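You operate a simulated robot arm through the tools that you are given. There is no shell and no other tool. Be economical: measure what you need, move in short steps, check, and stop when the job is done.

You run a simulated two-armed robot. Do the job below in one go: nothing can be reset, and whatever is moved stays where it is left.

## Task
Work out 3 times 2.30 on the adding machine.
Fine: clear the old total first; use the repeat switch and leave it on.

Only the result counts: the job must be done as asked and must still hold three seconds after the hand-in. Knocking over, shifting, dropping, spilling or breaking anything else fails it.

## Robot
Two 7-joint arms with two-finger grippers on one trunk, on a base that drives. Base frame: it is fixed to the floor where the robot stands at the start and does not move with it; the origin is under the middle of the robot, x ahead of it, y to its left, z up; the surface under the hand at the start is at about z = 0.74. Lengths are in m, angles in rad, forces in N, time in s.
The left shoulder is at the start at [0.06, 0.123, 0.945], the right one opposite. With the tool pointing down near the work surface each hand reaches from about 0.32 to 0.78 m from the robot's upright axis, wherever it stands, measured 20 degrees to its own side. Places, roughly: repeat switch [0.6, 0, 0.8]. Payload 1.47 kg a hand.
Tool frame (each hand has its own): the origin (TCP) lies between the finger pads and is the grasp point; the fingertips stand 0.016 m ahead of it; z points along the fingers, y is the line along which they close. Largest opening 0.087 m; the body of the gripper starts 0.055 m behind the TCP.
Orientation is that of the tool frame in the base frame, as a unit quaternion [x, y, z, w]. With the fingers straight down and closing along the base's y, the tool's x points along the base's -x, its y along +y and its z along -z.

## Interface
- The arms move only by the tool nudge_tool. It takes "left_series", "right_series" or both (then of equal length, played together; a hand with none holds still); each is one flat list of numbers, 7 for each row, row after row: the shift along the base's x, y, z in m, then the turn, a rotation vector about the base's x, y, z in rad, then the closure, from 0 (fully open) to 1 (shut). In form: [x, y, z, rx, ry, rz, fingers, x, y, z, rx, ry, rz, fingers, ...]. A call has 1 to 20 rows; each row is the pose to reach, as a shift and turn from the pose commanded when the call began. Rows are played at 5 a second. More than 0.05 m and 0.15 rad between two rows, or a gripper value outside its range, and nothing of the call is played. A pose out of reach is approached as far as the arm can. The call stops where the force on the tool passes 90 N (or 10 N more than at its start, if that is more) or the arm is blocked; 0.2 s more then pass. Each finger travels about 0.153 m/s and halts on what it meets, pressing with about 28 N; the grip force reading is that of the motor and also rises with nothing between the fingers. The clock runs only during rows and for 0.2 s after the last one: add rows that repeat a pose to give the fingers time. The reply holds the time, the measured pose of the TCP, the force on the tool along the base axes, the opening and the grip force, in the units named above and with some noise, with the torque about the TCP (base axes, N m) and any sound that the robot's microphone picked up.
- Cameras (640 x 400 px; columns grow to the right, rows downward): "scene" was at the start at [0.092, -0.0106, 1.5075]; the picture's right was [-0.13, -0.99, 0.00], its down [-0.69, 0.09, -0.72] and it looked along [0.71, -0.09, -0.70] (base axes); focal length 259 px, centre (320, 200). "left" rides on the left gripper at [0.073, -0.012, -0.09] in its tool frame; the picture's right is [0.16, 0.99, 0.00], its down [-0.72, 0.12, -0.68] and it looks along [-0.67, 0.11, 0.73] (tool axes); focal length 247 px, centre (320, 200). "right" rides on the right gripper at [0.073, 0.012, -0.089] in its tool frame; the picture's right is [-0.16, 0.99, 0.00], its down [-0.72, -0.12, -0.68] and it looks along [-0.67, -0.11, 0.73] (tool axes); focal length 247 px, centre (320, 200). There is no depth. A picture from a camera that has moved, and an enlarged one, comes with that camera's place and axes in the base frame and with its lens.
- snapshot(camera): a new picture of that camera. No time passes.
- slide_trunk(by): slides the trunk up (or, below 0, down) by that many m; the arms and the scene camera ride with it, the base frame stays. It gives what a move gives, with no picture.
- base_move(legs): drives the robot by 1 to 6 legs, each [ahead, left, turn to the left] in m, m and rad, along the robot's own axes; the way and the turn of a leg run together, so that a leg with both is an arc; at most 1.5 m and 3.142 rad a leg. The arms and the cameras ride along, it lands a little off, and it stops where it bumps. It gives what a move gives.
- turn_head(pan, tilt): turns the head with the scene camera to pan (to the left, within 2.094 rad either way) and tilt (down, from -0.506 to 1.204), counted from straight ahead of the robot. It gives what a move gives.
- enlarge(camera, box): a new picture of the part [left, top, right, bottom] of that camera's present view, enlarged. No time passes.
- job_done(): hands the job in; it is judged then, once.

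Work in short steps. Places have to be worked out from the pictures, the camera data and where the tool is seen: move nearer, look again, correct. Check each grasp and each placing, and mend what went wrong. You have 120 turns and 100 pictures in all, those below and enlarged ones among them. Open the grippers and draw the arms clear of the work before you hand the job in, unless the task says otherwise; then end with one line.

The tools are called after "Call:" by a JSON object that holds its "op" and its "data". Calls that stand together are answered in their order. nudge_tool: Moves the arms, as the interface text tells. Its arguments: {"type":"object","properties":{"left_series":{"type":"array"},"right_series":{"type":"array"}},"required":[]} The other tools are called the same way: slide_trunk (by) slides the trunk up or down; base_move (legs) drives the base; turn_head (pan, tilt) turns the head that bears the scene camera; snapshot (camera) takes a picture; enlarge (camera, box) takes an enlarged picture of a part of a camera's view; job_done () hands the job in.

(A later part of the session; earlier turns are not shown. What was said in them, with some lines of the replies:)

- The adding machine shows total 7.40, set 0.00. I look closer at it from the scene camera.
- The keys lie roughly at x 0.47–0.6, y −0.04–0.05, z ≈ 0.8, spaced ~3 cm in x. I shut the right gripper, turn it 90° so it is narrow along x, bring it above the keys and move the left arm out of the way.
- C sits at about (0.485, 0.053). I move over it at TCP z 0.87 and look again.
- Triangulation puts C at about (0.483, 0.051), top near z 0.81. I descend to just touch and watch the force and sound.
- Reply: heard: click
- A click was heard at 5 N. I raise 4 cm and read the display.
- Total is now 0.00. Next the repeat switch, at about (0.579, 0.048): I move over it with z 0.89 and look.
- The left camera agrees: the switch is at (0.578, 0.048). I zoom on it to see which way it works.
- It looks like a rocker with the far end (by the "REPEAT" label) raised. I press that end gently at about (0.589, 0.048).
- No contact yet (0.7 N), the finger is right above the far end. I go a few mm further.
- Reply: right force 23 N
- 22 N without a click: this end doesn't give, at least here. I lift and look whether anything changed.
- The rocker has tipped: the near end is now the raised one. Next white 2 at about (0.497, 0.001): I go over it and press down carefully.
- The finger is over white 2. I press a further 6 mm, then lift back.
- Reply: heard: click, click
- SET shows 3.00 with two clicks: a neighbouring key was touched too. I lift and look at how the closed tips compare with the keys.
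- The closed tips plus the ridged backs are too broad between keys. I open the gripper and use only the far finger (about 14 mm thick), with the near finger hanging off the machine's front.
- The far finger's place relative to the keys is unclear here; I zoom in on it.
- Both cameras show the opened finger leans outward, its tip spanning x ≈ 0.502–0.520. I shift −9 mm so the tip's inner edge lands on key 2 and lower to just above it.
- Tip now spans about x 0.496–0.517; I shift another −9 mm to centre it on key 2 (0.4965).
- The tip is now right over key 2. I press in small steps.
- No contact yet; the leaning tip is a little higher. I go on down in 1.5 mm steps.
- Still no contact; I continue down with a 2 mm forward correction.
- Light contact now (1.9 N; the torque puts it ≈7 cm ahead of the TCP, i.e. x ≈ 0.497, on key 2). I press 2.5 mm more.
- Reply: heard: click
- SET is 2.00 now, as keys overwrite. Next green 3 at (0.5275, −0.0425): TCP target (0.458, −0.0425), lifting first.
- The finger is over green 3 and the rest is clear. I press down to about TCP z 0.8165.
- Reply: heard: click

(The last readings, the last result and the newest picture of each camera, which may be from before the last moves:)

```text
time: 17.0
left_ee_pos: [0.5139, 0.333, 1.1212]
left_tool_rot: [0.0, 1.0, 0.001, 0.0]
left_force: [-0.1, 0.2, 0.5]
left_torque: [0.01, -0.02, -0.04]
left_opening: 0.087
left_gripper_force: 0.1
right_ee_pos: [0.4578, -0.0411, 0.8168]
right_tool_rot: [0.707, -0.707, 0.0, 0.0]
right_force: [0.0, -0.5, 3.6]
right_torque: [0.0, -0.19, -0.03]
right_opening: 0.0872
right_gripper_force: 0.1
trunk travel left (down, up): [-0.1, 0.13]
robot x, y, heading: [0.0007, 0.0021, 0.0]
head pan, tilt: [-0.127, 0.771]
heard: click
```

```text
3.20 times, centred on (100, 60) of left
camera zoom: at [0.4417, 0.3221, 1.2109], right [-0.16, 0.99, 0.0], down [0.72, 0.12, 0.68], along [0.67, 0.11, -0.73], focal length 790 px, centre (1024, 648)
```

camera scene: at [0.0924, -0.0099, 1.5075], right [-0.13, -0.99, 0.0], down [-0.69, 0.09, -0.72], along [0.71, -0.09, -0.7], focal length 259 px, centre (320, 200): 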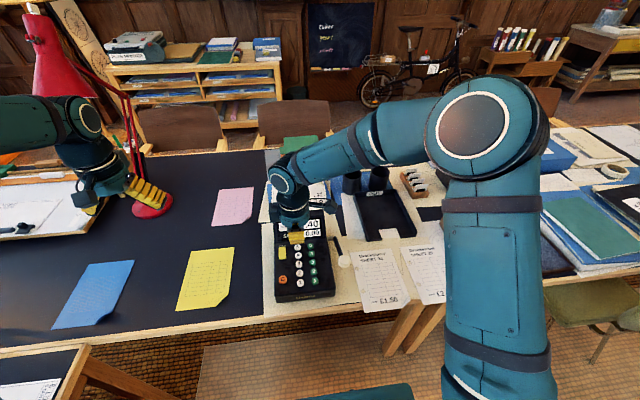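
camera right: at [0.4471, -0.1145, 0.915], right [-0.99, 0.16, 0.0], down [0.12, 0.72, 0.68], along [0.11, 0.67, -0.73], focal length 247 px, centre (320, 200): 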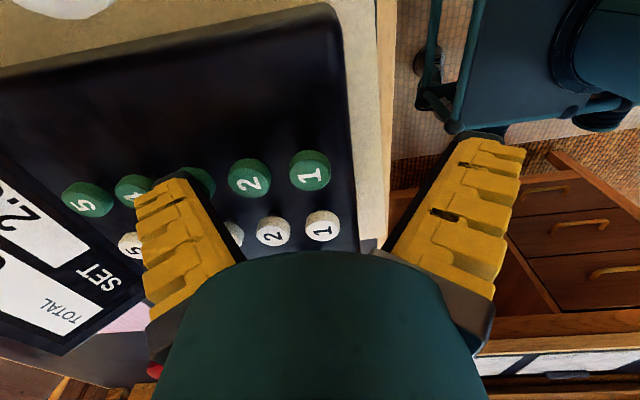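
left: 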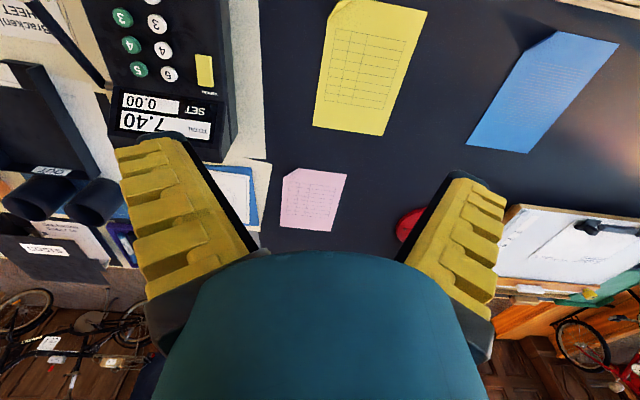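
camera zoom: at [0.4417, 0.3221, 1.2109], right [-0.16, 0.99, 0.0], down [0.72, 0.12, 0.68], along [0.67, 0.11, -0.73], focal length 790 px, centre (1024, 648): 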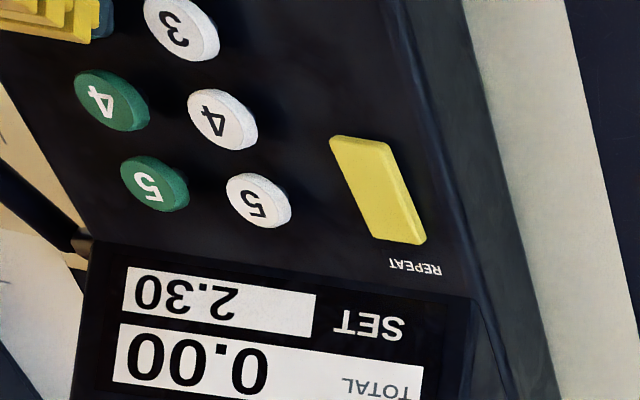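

SET is 2.30. Now I lift clear and move back-right to look at the side lever.

Call:
{"op": "nudge_tool", "data": {"right_series": [0, 0, 0.03, 0, 0, 0, 0, -0.01, -0.03, 0.07, 0, 0, 0, 0, -0.02, -0.07, 0.1, 0, 0, 0, 0, -0.03, -0.11, 0.13, 0, 0, 0, 0, -0.04, -0.15, 0.15, 0, 0, 0, 0]}}

Call:
{"op": "enlarge", "data": {"camera": "scene", "box": [290, 210, 390, 280]}}

Call:
{"op": "snapshot", "data": {"camera": "right"}}

Call:
{"op": "snapshot", "data": {"camera": "left"}}

```text
refused: row 2 steps farther than a row can; nothing moved
```

```text
5.71 times, centred on (340, 245) of scene
camera zoom: at [0.0918, -0.0106, 1.5075], right [-0.13, -0.99, 0.0], down [-0.69, 0.09, -0.72], along [0.71, -0.09, -0.7], focal length 1481 px, centre (206, -57)
```

zoom: 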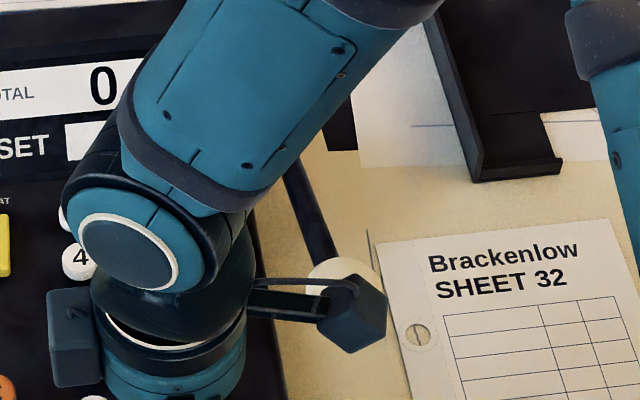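

```text
60 pictures are left
camera right: at [0.4466, -0.1141, 0.9062], right [-0.99, 0.16, 0.0], down [0.12, 0.72, 0.68], along [0.11, 0.67, -0.73], focal length 247 px, centre (320, 200)
```

right: 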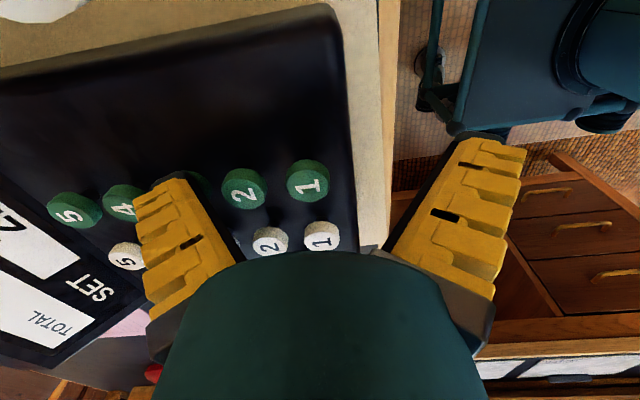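

```text
59 pictures are left
camera left: at [0.4417, 0.3221, 1.2109], right [-0.16, 0.99, 0.0], down [0.72, 0.12, 0.68], along [0.67, 0.11, -0.73], focal length 247 px, centre (320, 200)
```

left: 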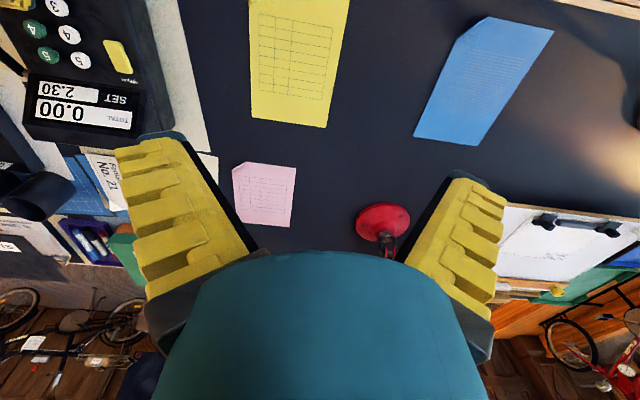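

A row was too long, so I repeat with smaller steps.

Call:
{"op": "nudge_tool", "data": {"right_series": [0, 0, 0.04, 0, 0, 0, 0, -0.01, -0.02, 0.075, 0, 0, 0, 0, -0.02, -0.05, 0.105, 0, 0, 0, 0, -0.03, -0.08, 0.13, 0, 0, 0, 0, -0.04, -0.12, 0.145, 0, 0, 0, 0]}}

Call:
{"op": "enlarge", "data": {"camera": "scene", "box": [290, 210, 390, 280]}}

Call:
{"op": "snapshot", "data": {"camera": "right"}}

```text
time: 18.2
left_ee_pos: [0.5125, 0.3336, 1.1224]
left_tool_rot: [0.0, 1.0, 0.001, 0.0]
left_force: [0.6, 0.0, -0.2]
left_torque: [0.04, 0.0, -0.01]
left_opening: 0.0872
left_gripper_force: 0.1
right_ee_pos: [0.4171, -0.1629, 0.9634]
right_tool_rot: [0.707, -0.707, 0.0, 0.0]
right_force: [0.0, 0.1, 0.1]
right_torque: [0.02, 0.03, -0.01]
right_opening: 0.0871
right_gripper_force: 0.1
trunk travel left (down, up): [-0.1, 0.13]
robot x, y, heading: [-0.0006, -0.0056, -0.003]
head pan, tilt: [-0.127, 0.771]
```

```text
5.71 times, centred on (340, 245) of scene
camera zoom: at [0.0911, -0.0117, 1.5076], right [-0.13, -0.99, 0.0], down [-0.69, 0.09, -0.72], along [0.71, -0.09, -0.7], focal length 1481 px, centre (206, -57)
```

zoom: 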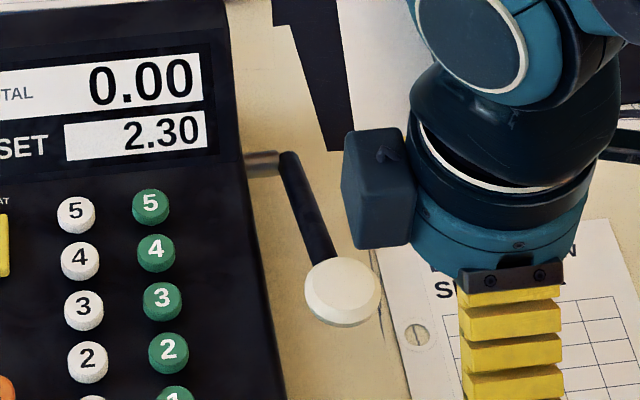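

```text
57 pictures are left
camera right: at [0.406, -0.2364, 1.0528], right [-0.99, 0.16, 0.0], down [0.12, 0.72, 0.68], along [0.11, 0.67, -0.73], focal length 247 px, centre (320, 200)
```

right: 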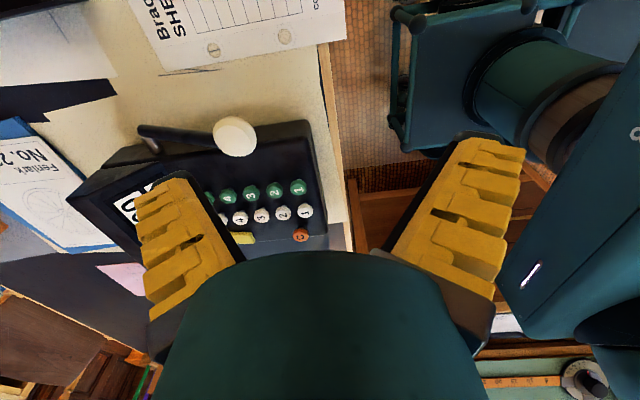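

Triangulated: knob ≈ (0.505, −0.135, 0.838), pivot ≈ (0.63, −0.125, 0.785), so it is pulled down toward me. I close the fingers and move above the knob.

Call:
{"op": "nudge_tool", "data": {"right_series": [0.03, 0.01, 0, 0, 0, 0, 1, 0.06, 0.02, 0, 0, 0, 0, 1, 0.085, 0.028, -0.01, 0, 0, 0, 1, 0.085, 0.028, -0.045, 0, 0, 0, 1, 0.085, 0.028, -0.08, 0, 0, 0, 1]}}

Call:
{"op": "snapshot", "data": {"camera": "right"}}

Call:
{"op": "enlarge", "data": {"camera": "scene", "box": [270, 200, 390, 280]}}

```text
time: 19.4
left_ee_pos: [0.5134, 0.3336, 1.1207]
left_tool_rot: [-0.001, 1.0, 0.0, 0.0]
left_force: [1.1, 0.3, -0.3]
left_torque: [0.01, 0.02, -0.02]
left_opening: 0.0869
left_gripper_force: 0.1
right_ee_pos: [0.5048, -0.1342, 0.882]
right_tool_rot: [0.707, -0.707, -0.001, 0.001]
right_force: [0.2, -0.1, 0.2]
right_torque: [0.01, 0.0, 0.02]
right_opening: 0.0001
right_gripper_force: 27.8
trunk travel left (down, up): [-0.1, 0.13]
robot x, y, heading: [0.0004, 0.0013, -0.003]
head pan, tilt: [-0.127, 0.771]
```

```text
56 pictures are left
camera right: at [0.4939, -0.2074, 0.9712], right [-0.99, 0.16, 0.0], down [0.12, 0.72, 0.68], along [0.11, 0.67, -0.73], focal length 247 px, centre (320, 200)
```

right: 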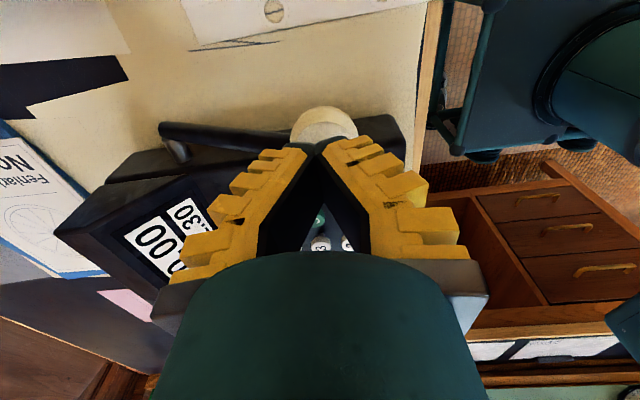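

```text
5.00 times, centred on (330, 240) of scene
camera zoom: at [0.0928, -0.0105, 1.5074], right [-0.13, -0.99, 0.0], down [-0.69, 0.09, -0.72], along [0.71, -0.09, -0.7], focal length 1296 px, centre (270, 0)
```

zoom: 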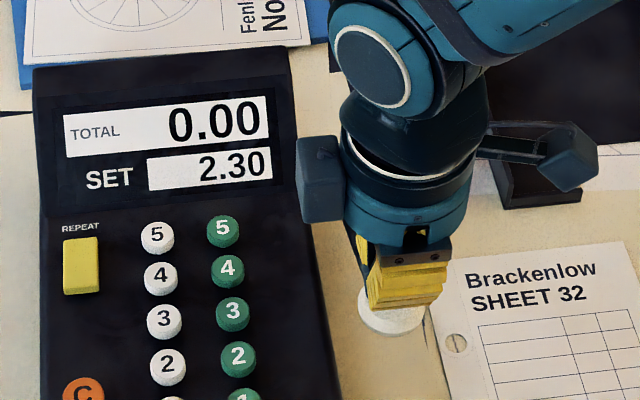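

The tip is above the knob and the displays are in view. I press down in small steps, 3.5 cm first.

Call:
{"op": "nudge_tool", "data": {"right_series": [-0.002, 0, -0.01, 0, 0, 0, 1, -0.002, 0, -0.02, 0, 0, 0, 1, -0.003, 0, -0.028, 0, 0, 0, 1, -0.003, 0, -0.035, 0, 0, 0, 1]}}

Call:
{"op": "enlarge", "data": {"camera": "scene", "box": [270, 200, 390, 280]}}

```text
time: 20.4
left_ee_pos: [0.5124, 0.3336, 1.1207]
left_tool_rot: [-0.001, 1.0, -0.001, 0.0]
left_force: [-0.1, 0.3, 0.0]
left_torque: [-0.02, 0.03, 0.02]
left_opening: 0.0872
left_gripper_force: 0.0
right_ee_pos: [0.5004, -0.1334, 0.8474]
right_tool_rot: [0.707, -0.707, 0.0, 0.0]
right_force: [-0.7, 0.3, 3.4]
right_torque: [-0.04, 0.02, 0.01]
right_opening: 0.0002
right_gripper_force: 27.7
trunk travel left (down, up): [-0.1, 0.13]
robot x, y, heading: [0.0004, 0.0011, 0.002]
head pan, tilt: [-0.127, 0.771]
```

```text
5.00 times, centred on (330, 240) of scene
camera zoom: at [0.0918, -0.0106, 1.5075], right [-0.13, -0.99, 0.0], down [-0.69, 0.09, -0.72], along [0.71, -0.09, -0.7], focal length 1296 px, centre (270, 0)
```

zoom: 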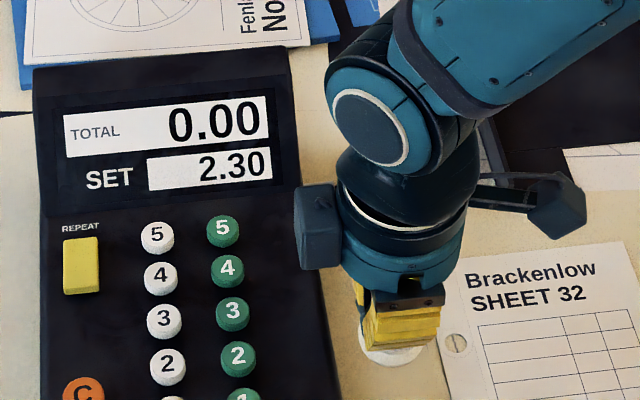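

The lever yields softly at 3.4 N. I continue down another 3.5 cm.

Call:
{"op": "nudge_tool", "data": {"right_series": [-0.001, 0, -0.01, 0, 0, 0, 1, -0.001, 0, -0.02, 0, 0, 0, 1, -0.001, 0, -0.028, 0, 0, 0, 1, -0.001, 0, -0.035, 0, 0, 0, 1]}}

Call:
{"op": "enlarge", "data": {"camera": "scene", "box": [270, 200, 390, 280]}}

```text
time: 21.4
left_ee_pos: [0.5125, 0.3337, 1.122]
left_tool_rot: [-0.001, 1.0, 0.0, 0.0]
left_force: [0.5, -0.1, 0.6]
left_torque: [-0.05, -0.01, -0.01]
left_opening: 0.0871
left_gripper_force: 0.0
right_ee_pos: [0.4994, -0.1344, 0.8112]
right_tool_rot: [0.707, -0.707, 0.0, 0.001]
right_force: [-4.0, -1.3, 4.9]
right_torque: [-0.05, 0.08, -0.07]
right_opening: 0.0
right_gripper_force: 28.3
trunk travel left (down, up): [-0.1, 0.13]
robot x, y, heading: [-0.002, 0.0038, -0.003]
head pan, tilt: [-0.127, 0.771]
```

```text
5.00 times, centred on (330, 240) of scene
camera zoom: at [0.0914, -0.0106, 1.5075], right [-0.13, -0.99, 0.0], down [-0.69, 0.09, -0.72], along [0.71, -0.09, -0.7], focal length 1296 px, centre (270, 0)
```

zoom: 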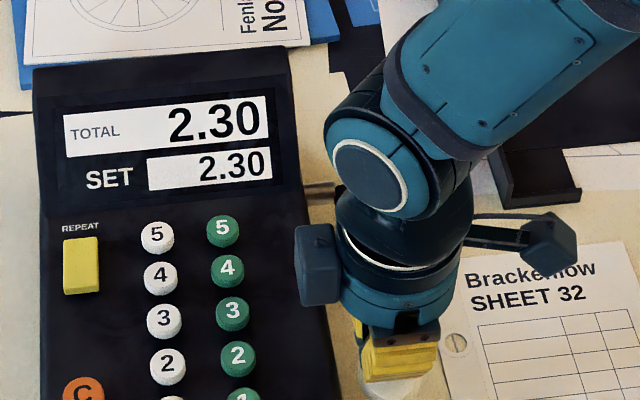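

TOTAL is 2.30 and SET held at 2.30, so repeat works. I let the lever rise and check it comes home.

Call:
{"op": "nudge_tool", "data": {"right_series": [0.001, 0, 0.015, 0, 0, 0, 1, 0.002, 0, 0.03, 0, 0, 0, 1, 0.003, 0, 0.045, 0, 0, 0, 1, 0.004, 0, 0.06, 0, 0, 0, 1, 0.004, 0, 0.07, 0, 0, 0, 1]}}

Call:
{"op": "enlarge", "data": {"camera": "scene", "box": [270, 200, 390, 280]}}

Call:
{"op": "snapshot", "data": {"camera": "right"}}

```text
time: 22.6
left_ee_pos: [0.5129, 0.3339, 1.1233]
left_tool_rot: [0.0, 1.0, 0.0, 0.0]
left_force: [0.3, 0.9, 0.3]
left_torque: [0.0, -0.02, -0.01]
left_opening: 0.087
left_gripper_force: 0.0
right_ee_pos: [0.5011, -0.1338, 0.8821]
right_tool_rot: [0.708, -0.707, -0.001, 0.0]
right_force: [0.1, 1.0, 0.1]
right_torque: [-0.04, -0.02, -0.04]
right_opening: 0.0
right_gripper_force: 27.9
trunk travel left (down, up): [-0.1, 0.13]
robot x, y, heading: [-0.0026, 0.001, 0.001]
head pan, tilt: [-0.127, 0.771]
```

```text
5.00 times, centred on (330, 240) of scene
camera zoom: at [0.0918, -0.0106, 1.5075], right [-0.13, -0.99, 0.0], down [-0.69, 0.09, -0.72], along [0.71, -0.09, -0.7], focal length 1296 px, centre (270, 0)
```

zoom: 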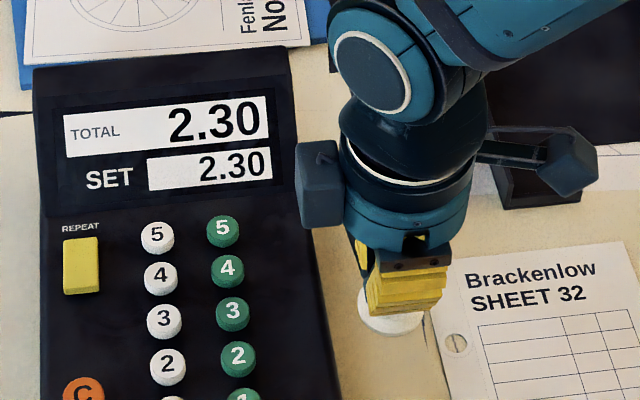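

```text
51 pictures are left
camera right: at [0.4907, -0.2067, 0.9709], right [-0.99, 0.16, 0.0], down [0.12, 0.72, 0.68], along [0.11, 0.67, -0.73], focal length 247 px, centre (320, 200)
```

right: 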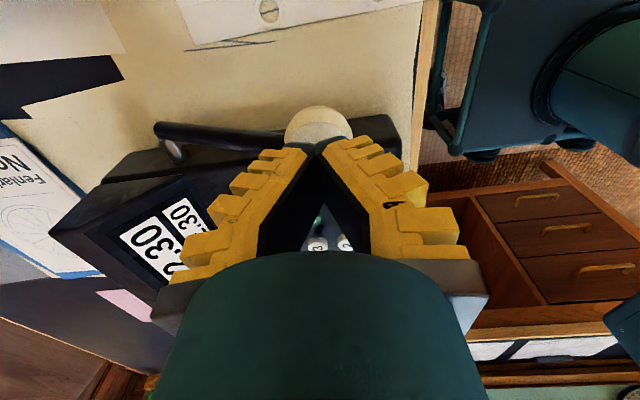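

The lever is home again, total 2.30. Second pull: same stroke down and up.

Call:
{"op": "nudge_tool", "data": {"right_series": [0, 0, -0.01, 0, 0, 0, 1, 0, 0, -0.02, 0, 0, 0, 1, 0, 0, -0.03, 0, 0, 0, 1, -0.001, 0, -0.04, 0, 0, 0, 1, -0.002, 0, -0.05, 0, 0, 0, 1, -0.002, 0, -0.06, 0, 0, 0, 1, -0.002, 0, -0.07, 0, 0, 0, 1, -0.002, 0, -0.07, 0, 0, 0, 1, -0.002, 0, -0.055, 0, 0, 0, 1, -0.001, 0, -0.04, 0, 0, 0, 1, 0, 0, -0.025, 0, 0, 0, 1, 0, 0, -0.01, 0, 0, 0, 1, 0, 0, 0, 0, 0, 0, 1]}}

Call:
{"op": "enlarge", "data": {"camera": "scene", "box": [270, 200, 390, 280]}}

```text
time: 25.4
left_ee_pos: [0.512, 0.3342, 1.1213]
left_tool_rot: [0.0, 1.0, 0.0, 0.0]
left_force: [-0.5, 0.4, -0.7]
left_torque: [-0.02, 0.0, 0.01]
left_opening: 0.0869
left_gripper_force: 0.1
right_ee_pos: [0.5025, -0.1322, 0.8829]
right_tool_rot: [0.707, -0.707, -0.001, 0.001]
right_force: [-0.6, -0.1, 0.1]
right_torque: [0.05, 0.0, 0.02]
right_opening: 0.0002
right_gripper_force: 27.9
trunk travel left (down, up): [-0.1, 0.13]
robot x, y, heading: [-0.0012, 0.0041, -0.004]
head pan, tilt: [-0.127, 0.771]
```

```text
5.00 times, centred on (330, 240) of scene
camera zoom: at [0.0918, -0.0106, 1.5075], right [-0.13, -0.99, 0.0], down [-0.69, 0.09, -0.72], along [0.71, -0.09, -0.7], focal length 1296 px, centre (270, 0)
```

zoom: 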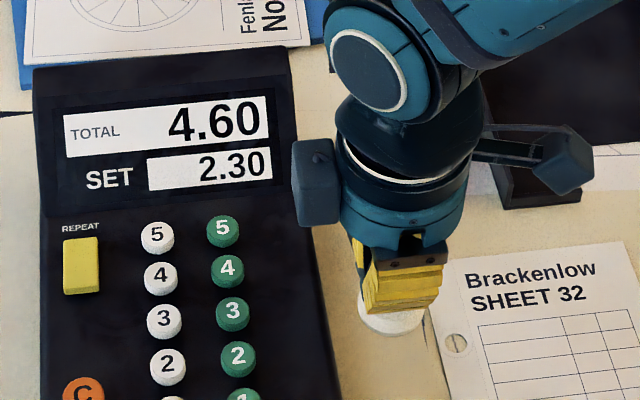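

Total 4.60. Third and last pull, the same way.

Call:
{"op": "nudge_tool", "data": {"right_series": [0, 0, -0.01, 0, 0, 0, 1, 0, 0, -0.02, 0, 0, 0, 1, 0, 0, -0.03, 0, 0, 0, 1, -0.001, 0, -0.04, 0, 0, 0, 1, -0.002, 0, -0.05, 0, 0, 0, 1, -0.002, 0, -0.06, 0, 0, 0, 1, -0.002, 0, -0.07, 0, 0, 0, 1, -0.002, 0, -0.07, 0, 0, 0, 1, -0.002, 0, -0.055, 0, 0, 0, 1, -0.001, 0, -0.04, 0, 0, 0, 1, 0, 0, -0.025, 0, 0, 0, 1, 0, 0, -0.01, 0, 0, 0, 1, 0, 0, 0, 0, 0, 0, 1]}}

Call:
{"op": "enlarge", "data": {"camera": "scene", "box": [270, 200, 390, 280]}}

```text
time: 28.2
left_ee_pos: [0.5137, 0.3343, 1.1208]
left_tool_rot: [0.001, 1.0, 0.0, 0.0]
left_force: [0.1, -0.5, -0.7]
left_torque: [0.0, 0.0, -0.01]
left_opening: 0.0872
left_gripper_force: 0.0
right_ee_pos: [0.5024, -0.1358, 0.8809]
right_tool_rot: [0.707, -0.707, -0.001, 0.001]
right_force: [-0.7, 0.2, 0.2]
right_torque: [-0.01, 0.0, 0.0]
right_opening: 0.0
right_gripper_force: 28.1
trunk travel left (down, up): [-0.1, 0.13]
robot x, y, heading: [-0.0016, -0.0014, 0.004]
head pan, tilt: [-0.127, 0.771]
```

```text
5.00 times, centred on (330, 240) of scene
camera zoom: at [0.0918, -0.0106, 1.5075], right [-0.13, -0.99, 0.0], down [-0.69, 0.09, -0.72], along [0.71, -0.09, -0.7], focal length 1296 px, centre (270, 0)
```

zoom: 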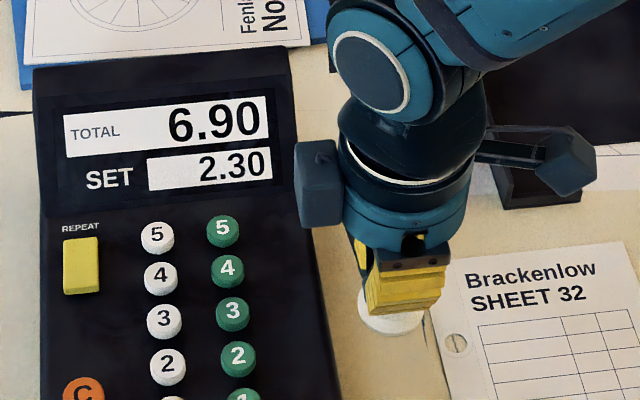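

TOTAL reads 6.90. I lift straight up, draw the arm back and open the gripper.

Call:
{"op": "nudge_tool", "data": {"right_series": [0, 0, 0.04, 0, 0, 0, 1, 0, 0, 0.08, 0, 0, 0, 1, 0, 0, 0.12, 0, 0, 0, 1, -0.01, -0.03, 0.15, 0, 0, 0, 0.5, -0.03, -0.06, 0.18, 0, 0, 0, 0, -0.05, -0.09, 0.21, 0, 0, 0, 0, -0.05, -0.09, 0.21, 0, 0, 0, 0]}}

Call:
{"op": "snapshot", "data": {"camera": "scene"}}

Call:
{"op": "enlarge", "data": {"camera": "scene", "box": [260, 200, 380, 310]}}

```text
time: 29.8
left_ee_pos: [0.5129, 0.3348, 1.12]
left_tool_rot: [0.0, 1.0, 0.0, 0.0]
left_force: [0.5, -0.8, -0.2]
left_torque: [-0.02, -0.01, -0.01]
left_opening: 0.087
left_gripper_force: 0.0
right_ee_pos: [0.4524, -0.2246, 1.0904]
right_tool_rot: [-0.707, 0.707, 0.001, 0.0]
right_force: [0.1, 0.0, 0.1]
right_torque: [-0.03, 0.02, 0.03]
right_opening: 0.0868
right_gripper_force: 0.0
trunk travel left (down, up): [-0.1, 0.13]
robot x, y, heading: [-0.0018, -0.0012, 0.002]
head pan, tilt: [-0.127, 0.771]
```

```text
48 pictures are left
camera scene: at [0.0928, -0.0102, 1.5074], right [-0.13, -0.99, 0.0], down [-0.69, 0.09, -0.72], along [0.71, -0.09, -0.7], focal length 259 px, centre (320, 200)
```

scene: 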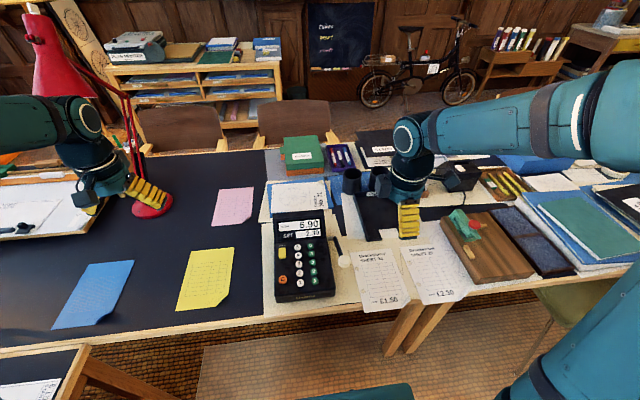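

```text
3.64 times, centred on (320, 255) of scene
camera zoom: at [0.0928, -0.0102, 1.5074], right [-0.13, -0.99, 0.0], down [-0.69, 0.09, -0.72], along [0.71, -0.09, -0.7], focal length 942 px, centre (320, 0)
```

zoom: 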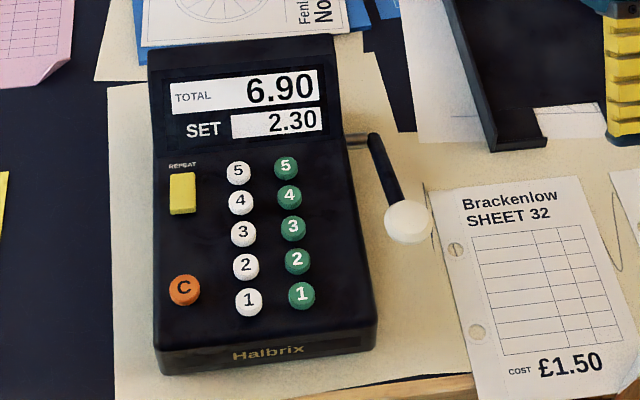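

The total is 6.90, SET is still 2.30 with repeat on, the lever is home and the arms are clear. I hand in.

Call:
{"op": "job_done", "data": {}}

```text
The job is handed in.
```

The adding machine now shows 3 × 2.30 = 6.90: I cleared the old total first, pulled the lever three times, and left the repeat switch on.
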